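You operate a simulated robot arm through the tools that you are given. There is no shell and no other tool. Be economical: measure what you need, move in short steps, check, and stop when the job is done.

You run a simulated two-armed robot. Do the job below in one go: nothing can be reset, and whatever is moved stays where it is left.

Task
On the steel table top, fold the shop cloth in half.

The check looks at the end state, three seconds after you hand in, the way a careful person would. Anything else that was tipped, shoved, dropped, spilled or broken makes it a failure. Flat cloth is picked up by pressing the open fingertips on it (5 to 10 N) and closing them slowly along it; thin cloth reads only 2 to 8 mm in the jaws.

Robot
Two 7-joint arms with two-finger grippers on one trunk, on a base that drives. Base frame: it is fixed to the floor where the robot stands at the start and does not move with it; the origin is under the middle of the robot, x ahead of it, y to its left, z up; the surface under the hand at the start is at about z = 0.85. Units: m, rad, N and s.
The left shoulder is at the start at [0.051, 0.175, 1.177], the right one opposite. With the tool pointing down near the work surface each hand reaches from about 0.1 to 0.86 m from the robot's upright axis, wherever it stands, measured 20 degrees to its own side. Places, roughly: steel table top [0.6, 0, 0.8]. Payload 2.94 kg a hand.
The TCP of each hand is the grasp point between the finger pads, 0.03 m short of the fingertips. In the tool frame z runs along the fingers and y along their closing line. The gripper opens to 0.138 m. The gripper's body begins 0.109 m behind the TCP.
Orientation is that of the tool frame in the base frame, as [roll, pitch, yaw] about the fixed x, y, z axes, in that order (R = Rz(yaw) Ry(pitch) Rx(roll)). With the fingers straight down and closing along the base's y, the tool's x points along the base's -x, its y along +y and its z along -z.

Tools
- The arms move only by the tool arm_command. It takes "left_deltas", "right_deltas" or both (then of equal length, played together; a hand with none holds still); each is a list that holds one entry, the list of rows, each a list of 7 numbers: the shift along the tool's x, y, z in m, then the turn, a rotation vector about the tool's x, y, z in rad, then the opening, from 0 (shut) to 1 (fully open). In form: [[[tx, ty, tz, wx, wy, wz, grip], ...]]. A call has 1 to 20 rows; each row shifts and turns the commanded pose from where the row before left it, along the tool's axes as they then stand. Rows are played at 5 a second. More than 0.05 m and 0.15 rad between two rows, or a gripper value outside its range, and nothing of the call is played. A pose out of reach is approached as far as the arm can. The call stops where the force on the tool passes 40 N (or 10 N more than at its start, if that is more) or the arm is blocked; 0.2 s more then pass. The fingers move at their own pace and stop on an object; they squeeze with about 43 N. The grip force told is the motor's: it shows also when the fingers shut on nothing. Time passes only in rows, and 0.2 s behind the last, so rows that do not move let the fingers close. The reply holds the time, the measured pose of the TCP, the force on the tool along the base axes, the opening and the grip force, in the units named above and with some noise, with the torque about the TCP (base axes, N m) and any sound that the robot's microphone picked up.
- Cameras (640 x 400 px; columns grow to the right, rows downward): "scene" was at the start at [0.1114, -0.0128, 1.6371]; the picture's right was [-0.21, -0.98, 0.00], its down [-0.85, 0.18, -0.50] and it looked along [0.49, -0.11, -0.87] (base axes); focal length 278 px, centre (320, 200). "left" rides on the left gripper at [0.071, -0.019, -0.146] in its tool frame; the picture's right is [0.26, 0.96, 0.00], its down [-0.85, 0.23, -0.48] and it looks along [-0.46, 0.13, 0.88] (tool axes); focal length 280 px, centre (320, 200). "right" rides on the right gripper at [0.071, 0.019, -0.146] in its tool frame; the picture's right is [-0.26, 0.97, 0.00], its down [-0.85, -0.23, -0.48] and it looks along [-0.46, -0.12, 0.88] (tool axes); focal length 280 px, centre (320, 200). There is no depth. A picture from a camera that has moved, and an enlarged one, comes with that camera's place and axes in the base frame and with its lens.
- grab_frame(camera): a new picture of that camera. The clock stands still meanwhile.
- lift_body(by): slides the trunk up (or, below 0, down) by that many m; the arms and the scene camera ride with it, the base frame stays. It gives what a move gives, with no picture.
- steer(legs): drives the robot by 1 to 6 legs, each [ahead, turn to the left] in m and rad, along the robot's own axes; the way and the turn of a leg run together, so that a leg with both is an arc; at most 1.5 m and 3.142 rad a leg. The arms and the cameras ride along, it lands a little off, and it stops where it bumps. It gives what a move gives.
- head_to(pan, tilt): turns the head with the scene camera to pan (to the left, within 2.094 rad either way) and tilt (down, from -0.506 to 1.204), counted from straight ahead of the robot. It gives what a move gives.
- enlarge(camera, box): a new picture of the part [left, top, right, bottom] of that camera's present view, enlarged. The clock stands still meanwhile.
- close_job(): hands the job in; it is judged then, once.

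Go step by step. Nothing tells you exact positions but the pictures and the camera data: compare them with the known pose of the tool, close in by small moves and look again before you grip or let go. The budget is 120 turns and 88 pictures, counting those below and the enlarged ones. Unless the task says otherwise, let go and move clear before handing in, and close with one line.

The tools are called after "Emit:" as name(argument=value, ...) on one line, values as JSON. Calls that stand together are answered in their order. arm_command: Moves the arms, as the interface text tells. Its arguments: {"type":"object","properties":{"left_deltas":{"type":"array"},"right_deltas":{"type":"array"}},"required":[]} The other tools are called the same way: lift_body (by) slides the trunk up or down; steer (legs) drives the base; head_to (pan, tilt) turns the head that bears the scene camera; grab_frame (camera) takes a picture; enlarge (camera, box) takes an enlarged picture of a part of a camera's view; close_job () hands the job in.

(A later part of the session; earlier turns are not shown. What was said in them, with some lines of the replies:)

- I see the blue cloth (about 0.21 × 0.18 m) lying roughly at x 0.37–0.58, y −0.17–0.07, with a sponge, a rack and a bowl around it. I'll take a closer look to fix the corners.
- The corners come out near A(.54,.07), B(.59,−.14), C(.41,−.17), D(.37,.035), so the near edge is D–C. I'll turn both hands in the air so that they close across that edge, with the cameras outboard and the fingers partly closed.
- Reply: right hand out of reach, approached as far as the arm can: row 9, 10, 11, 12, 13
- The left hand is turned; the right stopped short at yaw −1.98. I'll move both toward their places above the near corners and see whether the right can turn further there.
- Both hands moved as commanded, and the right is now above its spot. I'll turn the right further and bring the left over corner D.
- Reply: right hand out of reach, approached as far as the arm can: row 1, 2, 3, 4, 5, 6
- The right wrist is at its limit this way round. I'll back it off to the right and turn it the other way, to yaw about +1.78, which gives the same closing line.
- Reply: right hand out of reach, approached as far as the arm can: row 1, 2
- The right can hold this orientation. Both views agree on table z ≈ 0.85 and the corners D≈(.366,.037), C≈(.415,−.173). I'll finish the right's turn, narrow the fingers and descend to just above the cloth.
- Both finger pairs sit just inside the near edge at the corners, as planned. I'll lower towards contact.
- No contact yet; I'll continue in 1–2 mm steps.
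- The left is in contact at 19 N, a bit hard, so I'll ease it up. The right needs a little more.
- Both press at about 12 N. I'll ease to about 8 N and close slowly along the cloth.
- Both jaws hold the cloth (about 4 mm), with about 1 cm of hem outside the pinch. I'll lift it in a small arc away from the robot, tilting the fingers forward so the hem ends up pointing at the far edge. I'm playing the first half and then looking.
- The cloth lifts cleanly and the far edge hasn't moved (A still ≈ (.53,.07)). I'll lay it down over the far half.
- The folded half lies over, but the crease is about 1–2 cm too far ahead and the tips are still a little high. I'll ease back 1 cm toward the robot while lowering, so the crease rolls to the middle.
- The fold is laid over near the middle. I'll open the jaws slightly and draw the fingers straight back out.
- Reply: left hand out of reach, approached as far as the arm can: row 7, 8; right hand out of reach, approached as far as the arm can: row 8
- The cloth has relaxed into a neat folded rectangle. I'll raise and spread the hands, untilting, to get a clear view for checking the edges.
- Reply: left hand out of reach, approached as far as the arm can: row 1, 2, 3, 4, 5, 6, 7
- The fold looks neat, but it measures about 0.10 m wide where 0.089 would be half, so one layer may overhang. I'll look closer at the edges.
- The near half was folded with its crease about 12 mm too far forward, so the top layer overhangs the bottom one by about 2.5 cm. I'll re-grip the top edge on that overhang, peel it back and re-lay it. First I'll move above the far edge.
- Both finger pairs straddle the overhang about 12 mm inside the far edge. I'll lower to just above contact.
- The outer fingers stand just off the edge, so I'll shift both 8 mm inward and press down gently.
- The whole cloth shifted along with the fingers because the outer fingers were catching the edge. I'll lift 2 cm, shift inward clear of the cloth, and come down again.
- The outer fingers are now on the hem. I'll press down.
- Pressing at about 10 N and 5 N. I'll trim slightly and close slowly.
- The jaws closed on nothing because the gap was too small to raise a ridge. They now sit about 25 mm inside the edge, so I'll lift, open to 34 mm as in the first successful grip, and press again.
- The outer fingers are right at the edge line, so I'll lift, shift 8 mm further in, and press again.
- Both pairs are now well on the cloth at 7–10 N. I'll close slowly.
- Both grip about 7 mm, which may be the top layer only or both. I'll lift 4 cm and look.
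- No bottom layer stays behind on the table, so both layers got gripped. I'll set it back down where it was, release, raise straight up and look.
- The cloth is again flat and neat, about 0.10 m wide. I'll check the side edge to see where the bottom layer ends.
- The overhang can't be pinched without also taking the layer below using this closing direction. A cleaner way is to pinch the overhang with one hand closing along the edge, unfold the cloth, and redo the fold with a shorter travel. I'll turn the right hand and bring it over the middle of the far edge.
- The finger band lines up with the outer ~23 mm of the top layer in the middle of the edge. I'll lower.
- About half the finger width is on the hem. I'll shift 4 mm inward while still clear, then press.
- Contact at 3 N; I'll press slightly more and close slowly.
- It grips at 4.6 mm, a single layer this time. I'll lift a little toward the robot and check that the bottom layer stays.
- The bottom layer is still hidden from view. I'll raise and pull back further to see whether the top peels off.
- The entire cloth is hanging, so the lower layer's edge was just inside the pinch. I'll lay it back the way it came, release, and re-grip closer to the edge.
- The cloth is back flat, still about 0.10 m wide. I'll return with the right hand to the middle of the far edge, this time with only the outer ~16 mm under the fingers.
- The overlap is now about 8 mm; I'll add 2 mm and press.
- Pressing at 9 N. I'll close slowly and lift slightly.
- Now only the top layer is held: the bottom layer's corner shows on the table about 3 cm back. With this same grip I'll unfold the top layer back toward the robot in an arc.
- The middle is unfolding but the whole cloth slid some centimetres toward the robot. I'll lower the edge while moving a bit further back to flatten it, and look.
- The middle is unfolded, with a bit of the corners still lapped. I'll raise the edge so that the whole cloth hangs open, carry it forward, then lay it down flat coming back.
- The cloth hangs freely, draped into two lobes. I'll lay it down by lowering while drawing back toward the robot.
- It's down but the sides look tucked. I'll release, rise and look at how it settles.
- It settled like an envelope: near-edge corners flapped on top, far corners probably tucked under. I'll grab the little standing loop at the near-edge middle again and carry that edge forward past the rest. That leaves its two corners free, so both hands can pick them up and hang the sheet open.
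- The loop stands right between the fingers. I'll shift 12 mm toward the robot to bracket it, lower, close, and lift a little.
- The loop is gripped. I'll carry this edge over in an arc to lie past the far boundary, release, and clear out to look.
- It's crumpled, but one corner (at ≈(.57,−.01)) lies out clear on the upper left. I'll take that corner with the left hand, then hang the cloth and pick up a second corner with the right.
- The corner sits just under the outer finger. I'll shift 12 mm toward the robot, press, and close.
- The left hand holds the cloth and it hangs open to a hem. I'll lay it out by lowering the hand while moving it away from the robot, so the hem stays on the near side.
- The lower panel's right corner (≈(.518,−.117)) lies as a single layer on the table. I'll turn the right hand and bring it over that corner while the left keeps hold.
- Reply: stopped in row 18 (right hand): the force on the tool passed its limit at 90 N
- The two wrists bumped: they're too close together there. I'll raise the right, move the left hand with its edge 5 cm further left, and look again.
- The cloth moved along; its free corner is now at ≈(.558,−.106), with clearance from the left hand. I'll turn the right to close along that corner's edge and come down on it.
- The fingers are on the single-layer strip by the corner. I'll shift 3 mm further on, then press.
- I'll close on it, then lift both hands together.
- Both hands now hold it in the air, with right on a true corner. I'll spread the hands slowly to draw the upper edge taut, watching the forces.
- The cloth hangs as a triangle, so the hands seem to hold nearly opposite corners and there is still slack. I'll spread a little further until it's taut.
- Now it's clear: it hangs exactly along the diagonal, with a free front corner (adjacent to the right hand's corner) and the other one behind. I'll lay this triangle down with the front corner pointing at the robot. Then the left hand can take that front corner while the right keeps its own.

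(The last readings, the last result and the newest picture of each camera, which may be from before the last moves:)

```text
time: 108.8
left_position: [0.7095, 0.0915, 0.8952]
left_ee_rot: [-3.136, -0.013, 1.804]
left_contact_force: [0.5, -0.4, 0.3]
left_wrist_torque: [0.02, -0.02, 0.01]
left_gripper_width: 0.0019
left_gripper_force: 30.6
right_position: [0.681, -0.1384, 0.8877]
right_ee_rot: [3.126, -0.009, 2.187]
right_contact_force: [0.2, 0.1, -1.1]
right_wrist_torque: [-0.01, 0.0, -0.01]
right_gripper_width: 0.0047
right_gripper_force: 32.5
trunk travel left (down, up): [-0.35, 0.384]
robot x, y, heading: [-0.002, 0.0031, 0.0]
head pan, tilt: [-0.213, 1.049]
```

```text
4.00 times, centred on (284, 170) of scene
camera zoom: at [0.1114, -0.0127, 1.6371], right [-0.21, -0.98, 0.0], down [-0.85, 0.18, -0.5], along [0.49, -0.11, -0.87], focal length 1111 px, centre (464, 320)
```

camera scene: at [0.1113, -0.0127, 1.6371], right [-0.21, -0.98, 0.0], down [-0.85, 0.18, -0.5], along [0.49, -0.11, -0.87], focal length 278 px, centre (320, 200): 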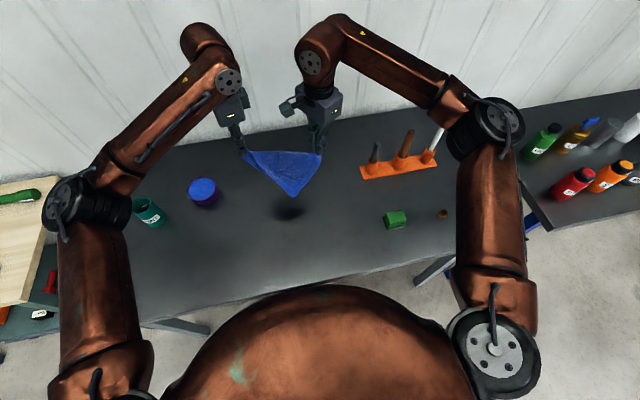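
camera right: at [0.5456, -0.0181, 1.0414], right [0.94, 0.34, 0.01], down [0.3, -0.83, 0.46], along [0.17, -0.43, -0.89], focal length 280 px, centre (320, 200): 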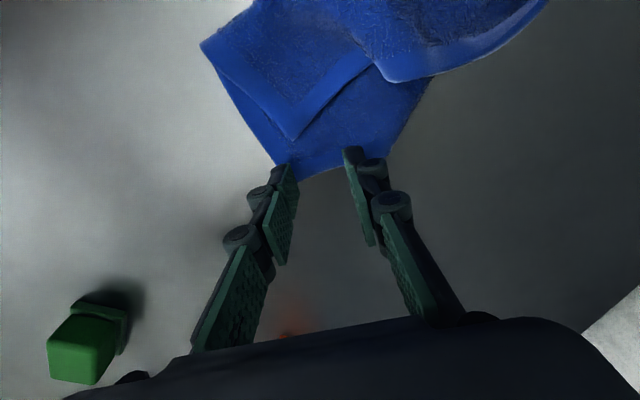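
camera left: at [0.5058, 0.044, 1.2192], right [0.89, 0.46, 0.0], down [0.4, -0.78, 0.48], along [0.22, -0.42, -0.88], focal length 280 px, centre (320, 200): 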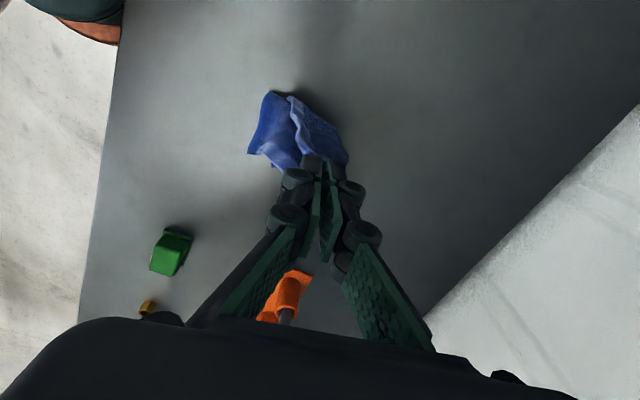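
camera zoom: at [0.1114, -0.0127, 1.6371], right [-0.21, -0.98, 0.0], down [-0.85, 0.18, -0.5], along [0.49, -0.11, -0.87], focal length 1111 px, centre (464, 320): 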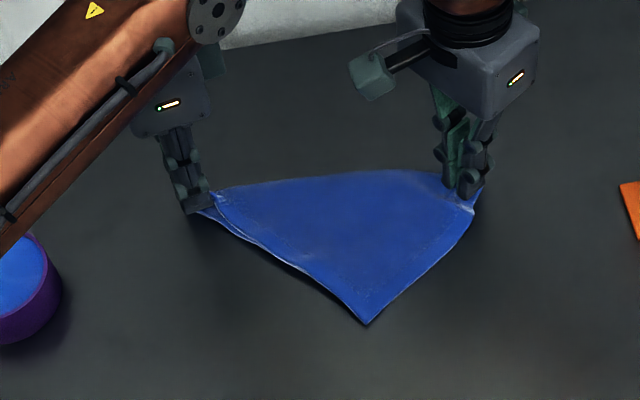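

The triangle lies flat with its free corner P at ≈(.568,−.034). I'll release the left's corner, turn the right a little for clearance while it keeps hold, and bring the left over P.

Emit:
arm_command(left_deltas=[[[0, 0, 0, 0, 0, 0, 0.15], [0, 0, 0, 0, 0, 0, 0.2], [0, 0, -0.04, 0, 0, 0, 0.2], [0, 0, -0.04, 0, 0, 0, 0.2], [0, 0, -0.04, 0, 0, 0, 0.2], [0, 0, 0, 0, 0, -0.145, 0.2], [0, 0, 0, 0, 0, -0.145, 0.2], [0, 0, 0, 0, 0, -0.145, 0.2], [-0.0061, -0.042, 0, 0, 0, 0, 0.2], [-0.0061, -0.042, 0, 0, 0, 0, 0.2], [-0.0061, -0.042, 0, 0, 0, 0, 0.2], [-0.0061, -0.042, 0, 0, 0, 0, 0.2], [0, 0, 0.03, 0, 0, 0, 0.2], [0, 0, 0.03, 0, 0, 0, 0.2], [0, 0, 0, 0, 0, 0, 0.2]]], right_deltas=[[[0, 0, 0, 0, 0, 0, 0], [0, 0, 0, 0, 0, 0, 0], [0, 0, 0, 0, 0, 0.12, 0], [0, 0, 0, 0, 0, 0.12, 0], [0, 0, 0, 0, 0, 0.12, 0], [0, 0, 0, 0, 0, 0.12, 0], [0, 0, 0, 0, 0, 0.12, 0], [0, 0, 0, 0, 0, 0, 0], [0, 0, 0, 0, 0, 0, 0], [0, 0, 0, 0, 0, 0, 0], [0, 0, 0, 0, 0, 0, 0], [0, 0, 0, 0, 0, 0, 0], [0, 0, 0, 0, 0, 0, 0], [0, 0, 0, 0, 0, 0, 0], [0, 0, 0, 0, 0, 0, 0]]])

Emit:
grab_frame(camera="left")

```text
time: 112.0
left_position: [0.5924, -0.0323, 0.9555]
left_ee_rot: [3.14, -0.012, 2.236]
left_contact_force: [0.4, 0.0, 1.1]
left_wrist_torque: [-0.03, 0.03, 0.0]
left_gripper_width: 0.0278
left_gripper_force: 0.0
right_position: [0.6813, -0.1379, 0.8883]
right_ee_rot: [3.137, -0.016, 1.587]
right_contact_force: [-0.3, -1.4, 0.8]
right_wrist_torque: [-0.04, -0.03, -0.01]
right_gripper_width: 0.0043
right_gripper_force: 35.7
trunk travel left (down, up): [-0.35, 0.384]
robot x, y, heading: [0.0027, 0.0006, 0.0]
head pan, tilt: [-0.213, 1.049]
```

```text
4 pictures are left
camera left: at [0.5354, 0.0092, 1.1016], right [0.6, 0.8, 0.0], down [0.71, -0.53, 0.47], along [0.38, -0.27, -0.89], focal length 280 px, centre (320, 200)
```

left: 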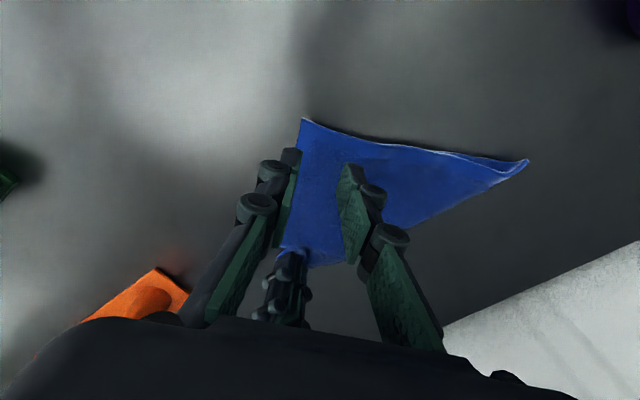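

P is confirmed at (.568,−.031), right where the left hand is set. I'll shift 4 mm inward and lower to contact.

Emit:
arm_command(left_deltas=[[[0, 0.004, 0.02, 0, 0, 0, 0.2], [0, 0, 0.025, 0, 0, 0, 0.2], [0, 0, 0.018, 0, 0, 0, 0.2], [0, 0, 0.005, 0, 0, 0, 0.2], [0, 0, 0.002, 0, 0, 0, 0.2], [0, 0, 0, 0, 0, 0, 0.2]]])

```text
time: 113.4
left_position: [0.5952, -0.0301, 0.8853]
left_ee_rot: [3.139, -0.013, 2.239]
left_contact_force: [0.9, -0.5, 3.9]
left_wrist_torque: [0.04, -0.08, 0.0]
left_gripper_width: 0.0273
left_gripper_force: 0.1
right_position: [0.6808, -0.138, 0.8887]
right_ee_rot: [3.136, -0.014, 1.587]
right_contact_force: [-0.8, 0.5, 2.2]
right_wrist_torque: [0.02, -0.05, 0.0]
right_gripper_width: 0.0031
right_gripper_force: 32.4
trunk travel left (down, up): [-0.35, 0.384]
robot x, y, heading: [0.001, -0.0032, 0.0]
head pan, tilt: [-0.213, 1.049]
```

Contact at 4 N. I'll press slightly more and close slowly.

Emit:
arm_command(left_deltas=[[[0, 0, 0.0006, 0, 0, 0, 0.2], [0, 0, 0, 0, 0, 0, 0.17], [0, 0, 0, 0, 0, 0, 0.14], [0, 0, 0, 0, 0, 0, 0.11], [0, 0, 0, 0, 0, 0, 0.08], [0, 0, 0, 0, 0, 0, 0.05], [0, 0, 0, 0, 0, 0, 0.02], [0, 0, 0, 0, 0, 0, 0], [0, 0, 0, 0, 0, 0, 0], [0, 0, 0, 0, 0, 0, 0]]])

```text
time: 115.6
left_position: [0.5952, -0.0303, 0.8837]
left_ee_rot: [3.14, -0.013, 2.237]
left_contact_force: [-0.1, 0.0, 3.4]
left_wrist_torque: [-0.01, 0.0, 0.01]
left_gripper_width: 0.003
left_gripper_force: 32.8
right_position: [0.6817, -0.137, 0.8881]
right_ee_rot: [3.137, -0.016, 1.588]
right_contact_force: [0.2, -0.6, -0.1]
right_wrist_torque: [0.0, -0.03, -0.01]
right_gripper_width: 0.0033
right_gripper_force: 31.1
trunk travel left (down, up): [-0.35, 0.384]
robot x, y, heading: [0.0022, -0.0021, 0.001]
head pan, tilt: [-0.213, 1.049]
```

It grips a single layer (3 mm). Now I hold two adjacent corners, so I'll lift both hands together, shift slightly toward the robot, and check that the sheet hangs open.

Emit:
arm_command(left_deltas=[[[0, 0, -0.039, 0, 0, 0, 0], [0, 0, -0.039, 0, 0, 0, 0], [0, 0, -0.039, 0, 0, 0, 0], [0, 0, -0.039, 0, 0, 0, 0], [0, 0, -0.039, 0, 0, 0, 0], [0.0159, -0.0124, 0, 0, 0, 0, 0], [0.0159, -0.0124, 0, 0, 0, 0, 0], [0.0159, -0.0124, 0, 0, 0, 0, 0], [0.0159, -0.0124, 0, 0, 0, 0, 0], [0.0159, -0.0124, 0, 0, 0, 0, 0], [0, 0, 0, 0, 0, 0, 0], [0, 0, 0, 0, 0, 0, 0], [0, 0, 0, 0, 0, 0, 0]]], right_deltas=[[[0, 0, -0.039, 0, 0, 0, 0], [0, 0, -0.039, 0, 0, 0, 0], [0, 0, -0.039, 0, 0, 0, 0], [0, 0, -0.039, 0, 0, 0, 0], [0, 0, -0.039, 0, 0, 0, 0], [0.0051, -0.0195, 0, 0, 0, 0, 0], [0.0051, -0.0195, 0, 0, 0, 0, 0], [0.0051, -0.0195, 0, 0, 0, 0, 0], [0.0051, -0.0195, 0, 0, 0, 0, 0], [0.0051, -0.0195, 0, 0, 0, 0, 0], [0, 0, 0, 0, 0, 0, 0], [0, 0, 0, 0, 0, 0, 0], [0, 0, 0, 0, 0, 0, 0]]])

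Emit:
enlarge(camera="scene", box=[212, 120, 404, 240])

```text
time: 118.4
left_position: [0.4993, -0.0078, 1.0786]
left_ee_rot: [3.139, -0.013, 2.238]
left_contact_force: [-0.3, 0.5, 0.1]
left_wrist_torque: [-0.02, 0.02, 0.0]
left_gripper_width: 0.0042
left_gripper_force: 35.5
right_position: [0.581, -0.1176, 1.0835]
right_ee_rot: [3.136, -0.014, 1.587]
right_contact_force: [0.1, 0.9, -0.2]
right_wrist_torque: [0.01, -0.03, 0.02]
right_gripper_width: 0.0044
right_gripper_force: 34.2
trunk travel left (down, up): [-0.35, 0.384]
robot x, y, heading: [0.0009, 0.0008, -0.004]
head pan, tilt: [-0.213, 1.049]
```

```text
3.33 times, centred on (308, 180) of scene
camera zoom: at [0.1116, -0.013, 1.6371], right [-0.21, -0.98, 0.0], down [-0.85, 0.18, -0.5], along [0.49, -0.11, -0.87], focal length 926 px, centre (360, 267)
```

zoom: 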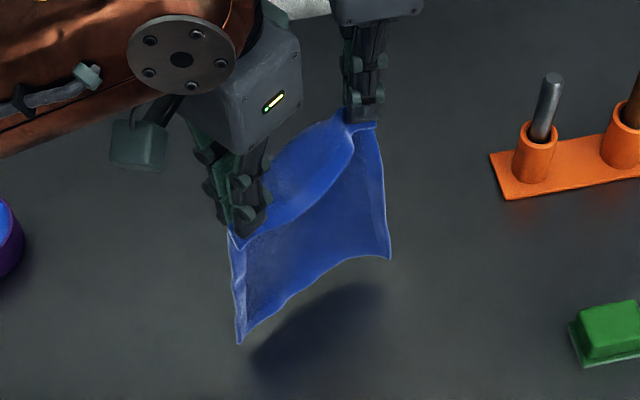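

The sheet hangs open properly from two adjacent corners, with a little slack along the top. I'll take up the slack, let the lower edge touch the table, and lay the lower half out by moving forward-left while descending.

Emit:
arm_command(left_deltas=[[[0.004, 0, 0, 0, 0, 0, 0], [0.004, 0, 0, 0, 0, 0, 0], [0.004, 0, 0, 0, 0, 0, 0], [0, 0, 0.01, 0, 0, 0, 0], [0, 0, 0.01, 0, 0, 0, 0], [0, 0.0134, 0.015, 0, 0, 0, 0], [0, 0.0134, 0.0135, 0, 0, 0, 0], [0, 0.0134, 0.0135, 0, 0, 0, 0], [0, 0.0134, 0.0135, 0, 0, 0, 0], [0, 0.0134, 0.0135, 0, 0, 0, 0], [0, 0.0134, 0.0135, 0, 0, 0, 0], [0, 0.0134, 0.0135, 0, 0, 0, 0], [0, 0.0134, 0.0135, 0, 0, 0, 0], [0, 0, 0, 0, 0, 0, 0], [0, 0, 0, 0, 0, 0, 0]]], right_deltas=[[[-0.0032, 0.0024, 0, 0, 0, 0, 0], [-0.0032, 0.0024, 0, 0, 0, 0, 0], [-0.0032, 0.0024, 0, 0, 0, 0, 0], [0, 0, 0.01, 0, 0, 0, 0], [0, 0, 0.01, 0, 0, 0, 0], [0.0083, 0.0106, 0.015, 0, 0, 0, 0], [0.0083, 0.0106, 0.0135, 0, 0, 0, 0], [0.0083, 0.0106, 0.0135, 0, 0, 0, 0], [0.0083, 0.0106, 0.0135, 0, 0, 0, 0], [0.0083, 0.0106, 0.0135, 0, 0, 0, 0], [0.0083, 0.0106, 0.0135, 0, 0, 0, 0], [0.0083, 0.0106, 0.0135, 0, 0, 0, 0], [0.0083, 0.0106, 0.0135, 0, 0, 0, 0], [0, 0, 0, 0, 0, 0, 0], [0, 0, 0, 0, 0, 0, 0]]])

Emit:
enlarge(camera="scene", box=[212, 120, 404, 240])

```text
time: 121.6
left_position: [0.5752, 0.0703, 0.9487]
left_ee_rot: [3.141, -0.014, 2.238]
left_contact_force: [6.5, -6.4, -0.5]
left_wrist_torque: [-0.24, -0.16, 0.03]
left_gripper_width: 0.0048
left_gripper_force: 36.5
right_position: [0.6752, -0.0562, 0.955]
right_ee_rot: [3.137, -0.015, 1.585]
right_contact_force: [-4.9, 6.5, -0.7]
right_wrist_torque: [0.11, 0.18, 0.12]
right_gripper_width: 0.0037
right_gripper_force: 32.9
trunk travel left (down, up): [-0.35, 0.384]
robot x, y, heading: [0.0002, 0.0031, 0.002]
head pan, tilt: [-0.213, 1.049]
```

```text
3.33 times, centred on (308, 180) of scene
camera zoom: at [0.1119, -0.0122, 1.637], right [-0.21, -0.98, 0.0], down [-0.85, 0.18, -0.5], along [0.49, -0.11, -0.87], focal length 926 px, centre (360, 267)
```

zoom: 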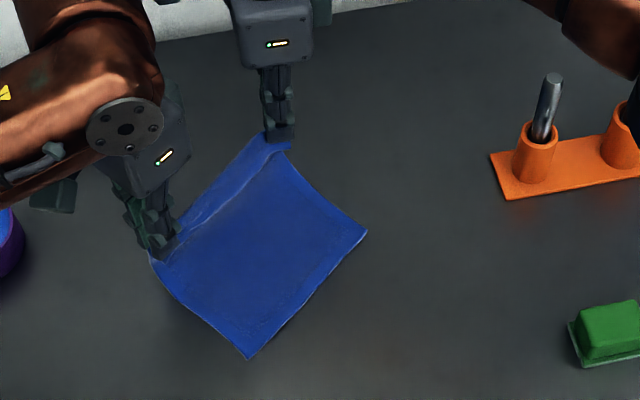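

The lower half is laid out neatly: bottom edge from ≈(.481,.009) to (.593,−.126), parallel to the held edge. I'll fold the held edge back over in a tight arc onto the bottom edge, release, rise straight up and clear.

Emit:
arm_command(left_deltas=[[[-0.003, -0.02, -0.004, 0, 0, 0, 0], [0, -0.022, 0.011, 0, 0, 0, 0], [0, -0.018, 0.018, 0, 0, 0, 0], [0, -0.012, 0.02, 0, 0, 0, 0], [0, -0.004, 0.014, 0, 0, 0, 0], [0, 0, 0, 0, 0, 0, 0], [0, 0, 0, 0, 0, 0, 0.1], [0, 0, 0, 0, 0, 0, 0.2], [0, 0, 0, 0, 0, 0, 0.28], [0, 0, 0, 0, 0, 0, 0.28], [0, 0, -0.02, 0, 0, 0, 0.28], [0, 0, -0.035, 0, 0, 0, 0.28], [0, 0, -0.04, 0, 0, 0, 0.28], [0, 0, -0.04, 0, 0, 0, 0.28], [0.04, 0, 0, 0, 0, 0, 0.28], [0.04, 0, 0, 0, 0, 0, 0.28], [0.04, 0, 0, 0, 0, 0, 0.28]]], right_deltas=[[[-0.0099, -0.0126, 0.0025, 0, 0, 0, 0], [-0.0136, -0.0174, 0.011, 0, 0, 0, 0], [-0.0111, -0.0142, 0.018, 0, 0, 0, 0], [-0.0074, -0.0095, 0.02, 0, 0, 0, 0], [-0.0025, -0.0032, 0.014, 0, 0, 0, 0], [0, 0, 0, 0, 0, 0, 0], [0, 0, 0, 0, 0, 0, 0.1], [0, 0, 0, 0, 0, 0, 0.2], [0, 0, 0, 0, 0, 0, 0.28], [0, 0, 0, 0, 0, 0, 0.28], [0, 0, -0.02, 0, 0, 0, 0.28], [0, 0, -0.035, 0, 0, 0, 0.28], [0, 0, -0.04, 0, 0, 0, 0.28], [0, 0, -0.04, 0, 0, 0, 0.28], [-0.02, 0, -0.03, 0, 0, 0, 0.28], [-0.03, 0, 0, 0, 0, 0, 0.28], [0, 0, 0, 0, 0, 0, 0.28]]])

Emit:
enlarge(camera="scene", box=[220, 140, 380, 240])

```text
time: 125.2
left_position: [0.4416, 0.1165, 1.0285]
left_ee_rot: [3.141, -0.01, 2.238]
left_contact_force: [0.0, 0.6, -0.1]
left_wrist_torque: [-0.09, -0.02, -0.01]
left_gripper_width: 0.0386
left_gripper_force: 0.2
right_position: [0.6195, -0.1527, 1.0528]
right_ee_rot: [3.133, -0.015, 1.587]
right_contact_force: [-0.1, 0.5, 0.1]
right_wrist_torque: [-0.06, 0.0, 0.02]
right_gripper_width: 0.0389
right_gripper_force: 0.1
trunk travel left (down, up): [-0.35, 0.384]
robot x, y, heading: [-0.002, 0.0008, -0.001]
head pan, tilt: [-0.213, 1.049]
```

```text
4.00 times, centred on (300, 190) of scene
camera zoom: at [0.1103, -0.0095, 1.6372], right [-0.21, -0.98, 0.0], down [-0.85, 0.18, -0.5], along [0.49, -0.11, -0.87], focal length 1111 px, centre (400, 240)
```

zoom: 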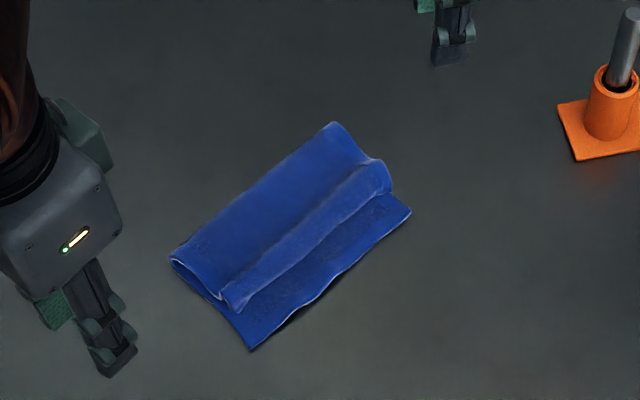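

The crease now sits exactly at the half (0.105–0.110 m from the bottom edge). Only the hem I was pinching is still pleated, so the top edge is about 3 cm short. I'll smooth it with one hand at a time: inner finger just inside the pleat, outer finger on it, then open the fingers slowly so the hem is drawn out to the edge. Right end first.

Emit:
arm_command(right_deltas=[[[0, 0, 0, 0, 0, -0.1475, 0.1], [0, 0, 0, 0, 0, -0.1475, 0.1], [0, 0, 0, 0, 0, -0.1475, 0.1], [0, 0, 0, 0, 0, -0.1475, 0.1], [0.0307, 0.0159, 0, 0, 0, 0, 0.1], [0.0307, 0.0159, 0, 0, 0, 0, 0.1], [0, 0, 0.04, 0, 0, 0, 0.1], [0, 0, 0.04, 0, 0, 0, 0.1], [0, 0, 0.04, 0, 0, 0, 0.1], [0, 0, 0.03, 0, 0, 0, 0.1], [0, 0, 0.006, 0, 0, 0, 0.1], [0, 0, 0.003, 0, 0, 0, 0.1], [0, 0, 0, 0, 0, 0, 0.1]]])

```text
time: 128.0
left_position: [0.4425, 0.1134, 1.0305]
left_ee_rot: [3.14, -0.013, 2.236]
left_contact_force: [-0.1, -0.1, -0.7]
left_wrist_torque: [0.02, 0.0, -0.02]
left_gripper_width: 0.0387
left_gripper_force: 0.0
right_position: [0.6105, -0.0837, 0.8954]
right_ee_rot: [3.128, -0.009, 2.176]
right_contact_force: [0.0, 0.6, -0.4]
right_wrist_torque: [0.02, 0.0, -0.02]
right_gripper_width: 0.0142
right_gripper_force: 0.0
trunk travel left (down, up): [-0.35, 0.384]
robot x, y, heading: [-0.0037, -0.0022, 0.004]
head pan, tilt: [-0.213, 1.049]
```

Emit:
arm_command(right_deltas=[[[0, 0, 0.003, 0, 0, 0, 0.1], [0, 0, 0.002, 0, 0, 0, 0.1], [0, 0, 0.002, 0, 0, 0, 0.1], [0, 0, 0, 0, 0, 0, 0.1]]])

```text
time: 129.0
left_position: [0.4443, 0.1138, 1.0297]
left_ee_rot: [3.141, -0.013, 2.237]
left_contact_force: [0.1, -0.9, 0.0]
left_wrist_torque: [0.03, 0.02, 0.01]
left_gripper_width: 0.0387
left_gripper_force: 0.0
right_position: [0.6114, -0.0831, 0.8882]
right_ee_rot: [3.128, -0.009, 2.175]
right_contact_force: [0.0, -0.5, 1.3]
right_wrist_torque: [-0.02, 0.02, -0.05]
right_gripper_width: 0.0137
right_gripper_force: 0.1
trunk travel left (down, up): [-0.35, 0.384]
robot x, y, heading: [0.0026, 0.0003, -0.003]
head pan, tilt: [-0.213, 1.049]
```

Light contact. I'll press slightly and open the fingers slowly while the hand moves along, so the inner finger stays put.

Emit:
arm_command(right_deltas=[[[0, 0, 0.0015, 0, 0, 0, 0.1], [0, 0, 0.0005, 0, 0, 0, 0.1], [0, -0.0017, 0.0002, 0, 0, 0, 0.125], [0, -0.0017, 0.0002, 0, 0, 0, 0.15], [0, -0.0017, 0.0002, 0, 0, 0, 0.175], [0, -0.0017, 0.0002, 0, 0, 0, 0.2], [0, -0.0017, 0.0002, 0, 0, 0, 0.225], [0, -0.0017, 0, 0, 0, 0, 0.25], [0, -0.0017, 0, 0, 0, 0, 0.275], [0, -0.0017, 0, 0, 0, 0, 0.3], [0, 0, 0, 0, 0, 0, 0.3]]])

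```text
time: 131.4
left_position: [0.4428, 0.1138, 1.0291]
left_ee_rot: [3.141, -0.012, 2.238]
left_contact_force: [-0.6, 0.0, 0.3]
left_wrist_torque: [0.03, 0.01, -0.01]
left_gripper_width: 0.0387
left_gripper_force: 0.0
right_position: [0.5981, -0.0893, 0.8844]
right_ee_rot: [3.126, -0.008, 2.176]
right_contact_force: [1.0, -0.4, 7.5]
right_wrist_torque: [0.02, -0.13, -0.02]
right_gripper_width: 0.04
right_gripper_force: 0.0
trunk travel left (down, up): [-0.35, 0.384]
robot x, y, heading: [0.0024, -0.0001, -0.005]
head pan, tilt: [-0.213, 1.049]
```

The stroke finished with moderate force. I'll lift the right clear and bring the left to the other end of the pleat.

Emit:
arm_command(left_deltas=[[[0, 0, 0, 0, 0, 0, 0.1], [0, 0, 0, 0, 0, 0, 0.1], [0, 0, 0, 0, 0, 0, 0.1], [0, 0, 0, 0, 0, 0, 0.1], [0, 0, 0, 0, 0, 0, 0.1], [0, 0, 0, 0, 0, 0, 0.1], [-0.0331, 0.0042, 0, 0, 0, 0, 0.1], [-0.0331, 0.0042, 0, 0, 0, 0, 0.1], [-0.0331, 0.0042, 0, 0, 0, 0, 0.1], [-0.0331, 0.0042, 0, 0, 0, 0, 0.1], [0, 0, 0.04, 0, 0, 0, 0.1], [0, 0, 0.04, 0, 0, 0, 0.1], [0, 0, 0.04, 0, 0, 0, 0.1], [0, 0, 0.014, 0, 0, 0, 0.1], [0, 0, 0.004, 0, 0, 0, 0.1], [0, 0, 0.002, 0, 0, 0, 0.1], [0, 0, 0, 0, 0, 0, 0.1]]], right_deltas=[[[0, 0, -0.03, 0, 0, 0, 0.3], [0, 0, -0.04, 0, 0, 0, 0.3], [0, 0, -0.04, 0, 0, 0, 0.3], [0, 0, -0.04, 0, 0, 0, 0.3], [-0.04, 0, 0, 0, 0, 0, 0.3], [-0.04, 0, 0, 0, 0, 0, 0.3], [0, 0, 0, 0, 0, 0, 0.3], [0, 0, 0, 0, 0, 0, 0.3], [0, 0, 0, 0, 0, 0, 0.3], [0, 0, 0, 0, 0, 0, 0.3], [0, 0, 0, 0, 0, 0, 0.3], [0, 0, 0, 0, 0, 0, 0.3], [0, 0, 0, 0, 0, 0, 0.3], [0, 0, 0, 0, 0, 0, 0.3], [0, 0, 0, 0, 0, 0, 0.3], [0, 0, 0, 0, 0, 0, 0.3], [0, 0, 0, 0, 0, 0, 0.3]]])

```text
time: 135.0
left_position: [0.5361, 0.0213, 0.8866]
left_ee_rot: [3.139, -0.012, 2.237]
left_contact_force: [0.8, -1.6, 6.5]
left_wrist_torque: [-0.05, 0.05, 0.0]
left_gripper_width: 0.0143
left_gripper_force: 0.0
right_position: [0.6432, -0.1599, 1.0329]
right_ee_rot: [3.128, -0.009, 2.177]
right_contact_force: [-0.1, 0.8, -1.2]
right_wrist_torque: [0.0, 0.0, -0.03]
right_gripper_width: 0.0417
right_gripper_force: 0.1
trunk travel left (down, up): [-0.35, 0.384]
robot x, y, heading: [-0.0013, 0.001, -0.002]
head pan, tilt: [-0.213, 1.049]
```

The left is in contact at 6.5 N. I'll do the same slow opening stroke here, then lift clear.

Emit:
arm_command(left_deltas=[[[0, -0.0017, 0, 0, 0, 0, 0.125], [0, -0.0017, 0.0002, 0, 0, 0, 0.15], [0, -0.0017, 0.0002, 0, 0, 0, 0.175], [0, -0.0017, 0.0002, 0, 0, 0, 0.2], [0, -0.0017, 0.0002, 0, 0, 0, 0.225], [0, -0.0017, 0, 0, 0, 0, 0.25], [0, -0.0017, 0, 0, 0, 0, 0.275], [0, -0.0017, 0, 0, 0, 0, 0.3], [0, 0, 0, 0, 0, 0, 0.3], [0, 0, -0.03, 0, 0, 0, 0.3], [0, 0, -0.04, 0, 0, 0, 0.3], [0, 0, -0.04, 0, 0, 0, 0.3], [0, 0, -0.03, 0, 0, 0, 0.3], [0.04, 0, 0, 0, 0, 0, 0.3], [0.04, 0, 0, 0, 0, 0, 0.3], [0.04, 0, 0, 0, 0, 0, 0.3]]])

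Emit:
enlarge(camera="scene", box=[220, 140, 380, 240])

```text
time: 138.4
left_position: [0.4547, 0.1086, 1.0238]
left_ee_rot: [3.141, -0.011, 2.238]
left_contact_force: [-0.1, 0.6, -1.1]
left_wrist_torque: [-0.05, -0.01, -0.03]
left_gripper_width: 0.0412
left_gripper_force: 0.1
right_position: [0.6422, -0.158, 1.0334]
right_ee_rot: [3.128, -0.008, 2.176]
right_contact_force: [-0.1, 0.5, -0.2]
right_wrist_torque: [-0.04, -0.05, -0.01]
right_gripper_width: 0.0414
right_gripper_force: 0.1
trunk travel left (down, up): [-0.35, 0.384]
robot x, y, heading: [0.0019, 0.0014, 0.003]
head pan, tilt: [-0.213, 1.049]
```

```text
4.00 times, centred on (300, 190) of scene
camera zoom: at [0.1105, -0.0109, 1.6372], right [-0.21, -0.98, 0.0], down [-0.85, 0.18, -0.5], along [0.49, -0.11, -0.87], focal length 1111 px, centre (400, 240)
```

zoom: 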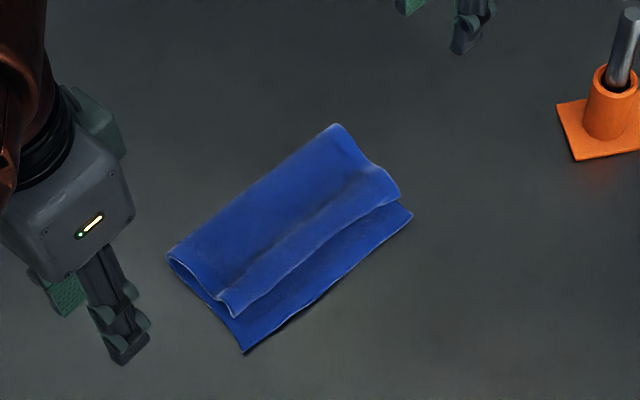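

The hem has come out part of the way (about 1–2.5 cm still taken up in a soft pleat) and the crease is right at the half. My pictures are used up, so I'll repeat the gentle opening stroke once per side with the outer finger nearer the hem's edge. Left first.

Emit:
arm_command(left_deltas=[[[-0.0416, 0.0049, 0, 0, 0, 0, 0.18], [-0.0416, 0.0049, 0, 0, 0, 0, 0.18], [-0.0416, 0.0048, 0, 0, 0, 0, 0.18], [0, 0, 0.04, 0, 0, 0, 0.18], [0, 0, 0.04, 0, 0, 0, 0.18], [0, 0, 0.04, 0, 0, 0, 0.18], [0, 0, 0.012, 0, 0, 0, 0.18], [0, 0, 0.003, 0, 0, 0, 0.18], [0, 0, 0.002, 0, 0, 0, 0.18], [0, 0, 0, 0, 0, 0, 0.18]]])

```text
time: 140.6
left_position: [0.542, 0.02, 0.8877]
left_ee_rot: [3.141, -0.012, 2.239]
left_contact_force: [0.0, 0.4, 2.4]
left_wrist_torque: [-0.02, 0.02, -0.06]
left_gripper_width: 0.0246
left_gripper_force: 0.0
right_position: [0.6435, -0.159, 1.0323]
right_ee_rot: [3.128, -0.01, 2.177]
right_contact_force: [1.0, 0.3, -0.7]
right_wrist_torque: [0.03, -0.02, 0.01]
right_gripper_width: 0.0414
right_gripper_force: 0.1
trunk travel left (down, up): [-0.35, 0.384]
robot x, y, heading: [-0.0003, 0.0007, -0.004]
head pan, tilt: [-0.213, 1.049]
```

Emit:
arm_command(left_deltas=[[[0, 0, 0.0008, 0, 0, 0, 0.18], [0, -0.0015, 0.0002, 0, 0, 0, 0.202], [0, -0.0015, 0.0002, 0, 0, 0, 0.224], [0, -0.0015, 0.0002, 0, 0, 0, 0.246], [0, -0.0015, 0.0002, 0, 0, 0, 0.268], [0, -0.0015, 0.0002, 0, 0, 0, 0.29], [0, -0.0015, 0.0002, 0, 0, 0, 0.312], [0, -0.0015, 0.0002, 0, 0, 0, 0.334], [0, -0.0015, 0, 0, 0, 0, 0.356], [0, -0.0015, 0, 0, 0, 0, 0.378], [0, -0.0015, 0, 0, 0, 0, 0.4], [0, 0, 0, 0, 0, 0, 0.4]]])

```text
time: 143.2
left_position: [0.5296, 0.0097, 0.8857]
left_ee_rot: [3.139, -0.011, 2.237]
left_contact_force: [0.9, 0.2, 2.5]
left_wrist_torque: [0.01, -0.03, -0.04]
left_gripper_width: 0.0555
left_gripper_force: 0.1
right_position: [0.6429, -0.1595, 1.0315]
right_ee_rot: [3.126, -0.011, 2.175]
right_contact_force: [0.4, 0.7, 0.1]
right_wrist_torque: [0.01, -0.04, 0.01]
right_gripper_width: 0.0418
right_gripper_force: 0.1
trunk travel left (down, up): [-0.35, 0.384]
robot x, y, heading: [-0.0006, -0.0043, 0.0]
head pan, tilt: [-0.213, 1.049]
```

The stroke went gently (2.5 N). I'll lift the left clear and do the same at the right end.

Emit:
arm_command(left_deltas=[[[0, 0, -0.03, 0, 0, 0, 0.4], [0, 0, -0.04, 0, 0, 0, 0.4], [0, 0, -0.04, 0, 0, 0, 0.4], [0, 0, -0.03, 0, 0, 0, 0.4], [0.04, 0, 0, 0, 0, 0, 0.4], [0.04, 0, 0, 0, 0, 0, 0.4], [0.04, 0, 0, 0, 0, 0, 0.4], [0, 0, 0, 0, 0, 0, 0.4], [0, 0, 0, 0, 0, 0, 0.4], [0, 0, 0, 0, 0, 0, 0.4], [0, 0, 0, 0, 0, 0, 0.4], [0, 0, 0, 0, 0, 0, 0.4], [0, 0, 0, 0, 0, 0, 0.4], [0, 0, 0, 0, 0, 0, 0.4], [0, 0, 0, 0, 0, 0, 0.4]]], right_deltas=[[[0, 0, 0, 0, 0, 0, 0.18], [0, 0, 0, 0, 0, 0, 0.18], [0, 0, 0, 0, 0, 0, 0.18], [0, 0, 0, 0, 0, 0, 0.18], [0, 0, 0, 0, 0, 0, 0.18], [0, 0, 0, 0, 0, 0, 0.18], [0.0431, 0.0043, 0, 0, 0, 0, 0.18], [0.0431, 0.0043, 0, 0, 0, 0, 0.18], [0, 0, 0.04, 0, 0, 0, 0.18], [0, 0, 0.04, 0, 0, 0, 0.18], [0, 0, 0.04, 0, 0, 0, 0.18], [0, 0, 0.018, 0, 0, 0, 0.18], [0, 0, 0.004, 0, 0, 0, 0.18], [0, 0, 0.002, 0, 0, 0, 0.18], [0, 0, 0, 0, 0, 0, 0.18]]])

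```text
time: 146.4
left_position: [0.4536, 0.1009, 1.026]
left_ee_rot: [3.141, -0.012, 2.239]
left_contact_force: [0.9, 0.5, 0.1]
left_wrist_torque: [-0.02, 0.01, 0.0]
left_gripper_width: 0.0552
left_gripper_force: 0.0
right_position: [0.6017, -0.0805, 0.8902]
right_ee_rot: [3.128, -0.011, 2.177]
right_contact_force: [-0.5, -0.6, 2.1]
right_wrist_torque: [-0.01, 0.04, -0.02]
right_gripper_width: 0.0247
right_gripper_force: 0.1
trunk travel left (down, up): [-0.35, 0.384]
robot x, y, heading: [-0.0015, 0.0025, 0.0]
head pan, tilt: [-0.213, 1.049]
```

Emit:
arm_command(right_deltas=[[[0, 0, 0.001, 0, 0, 0, 0.18], [0, -0.0015, 0.0004, 0, 0, 0, 0.202], [0, -0.0015, 0.0004, 0, 0, 0, 0.224], [0, -0.0015, 0.0003, 0, 0, 0, 0.246], [0, -0.0015, 0.0003, 0, 0, 0, 0.268], [0, -0.0015, 0.0003, 0, 0, 0, 0.29], [0, -0.0015, 0.0002, 0, 0, 0, 0.312], [0, -0.0015, 0, 0, 0, 0, 0.334], [0, 0, 0, 0, 0, 0, 0.334], [0, 0, -0.03, 0, 0, 0, 0.334], [0, 0, -0.04, 0, 0, 0, 0.334], [0, 0, -0.04, 0, 0, 0, 0.334], [0, 0, -0.04, 0, 0, 0, 0.334], [-0.04, 0, 0, 0, 0, 0, 0.334], [-0.04, 0, 0, 0, 0, 0, 0.334], [0, 0, 0, 0, 0, 0, 0.334]]])

```text
time: 149.8
left_position: [0.4541, 0.1001, 1.0282]
left_ee_rot: [-3.141, -0.012, 2.238]
left_contact_force: [0.1, -0.4, 0.5]
left_wrist_torque: [-0.01, 0.0, 0.02]
left_gripper_width: 0.0553
left_gripper_force: 0.1
right_position: [0.6385, -0.1534, 1.0371]
right_ee_rot: [3.128, -0.008, 2.176]
right_contact_force: [0.8, -0.6, 0.6]
right_wrist_torque: [-0.02, -0.01, -0.01]
right_gripper_width: 0.0461
right_gripper_force: 0.1
trunk travel left (down, up): [-0.35, 0.384]
robot x, y, heading: [-0.0018, 0.0009, 0.0]
head pan, tilt: [-0.213, 1.049]
```

Both strokes ended gently, and both hands are open and well clear of the cloth. With no pictures left I can't check these last strokes, so I'm handing in.

Emit:
close_job()

```text
The job is handed in.
```

I handed the cloth in folded, but I couldn't confirm it's neat: in my last picture the crease was at the halfway line, and the top edge was about 2–3 cm short because of a soft pleat. I smoothed each end once more after that, with no pictures left to check the result. Early on the two wrists bumped each other once, but I saw nothing else tipped or moved.
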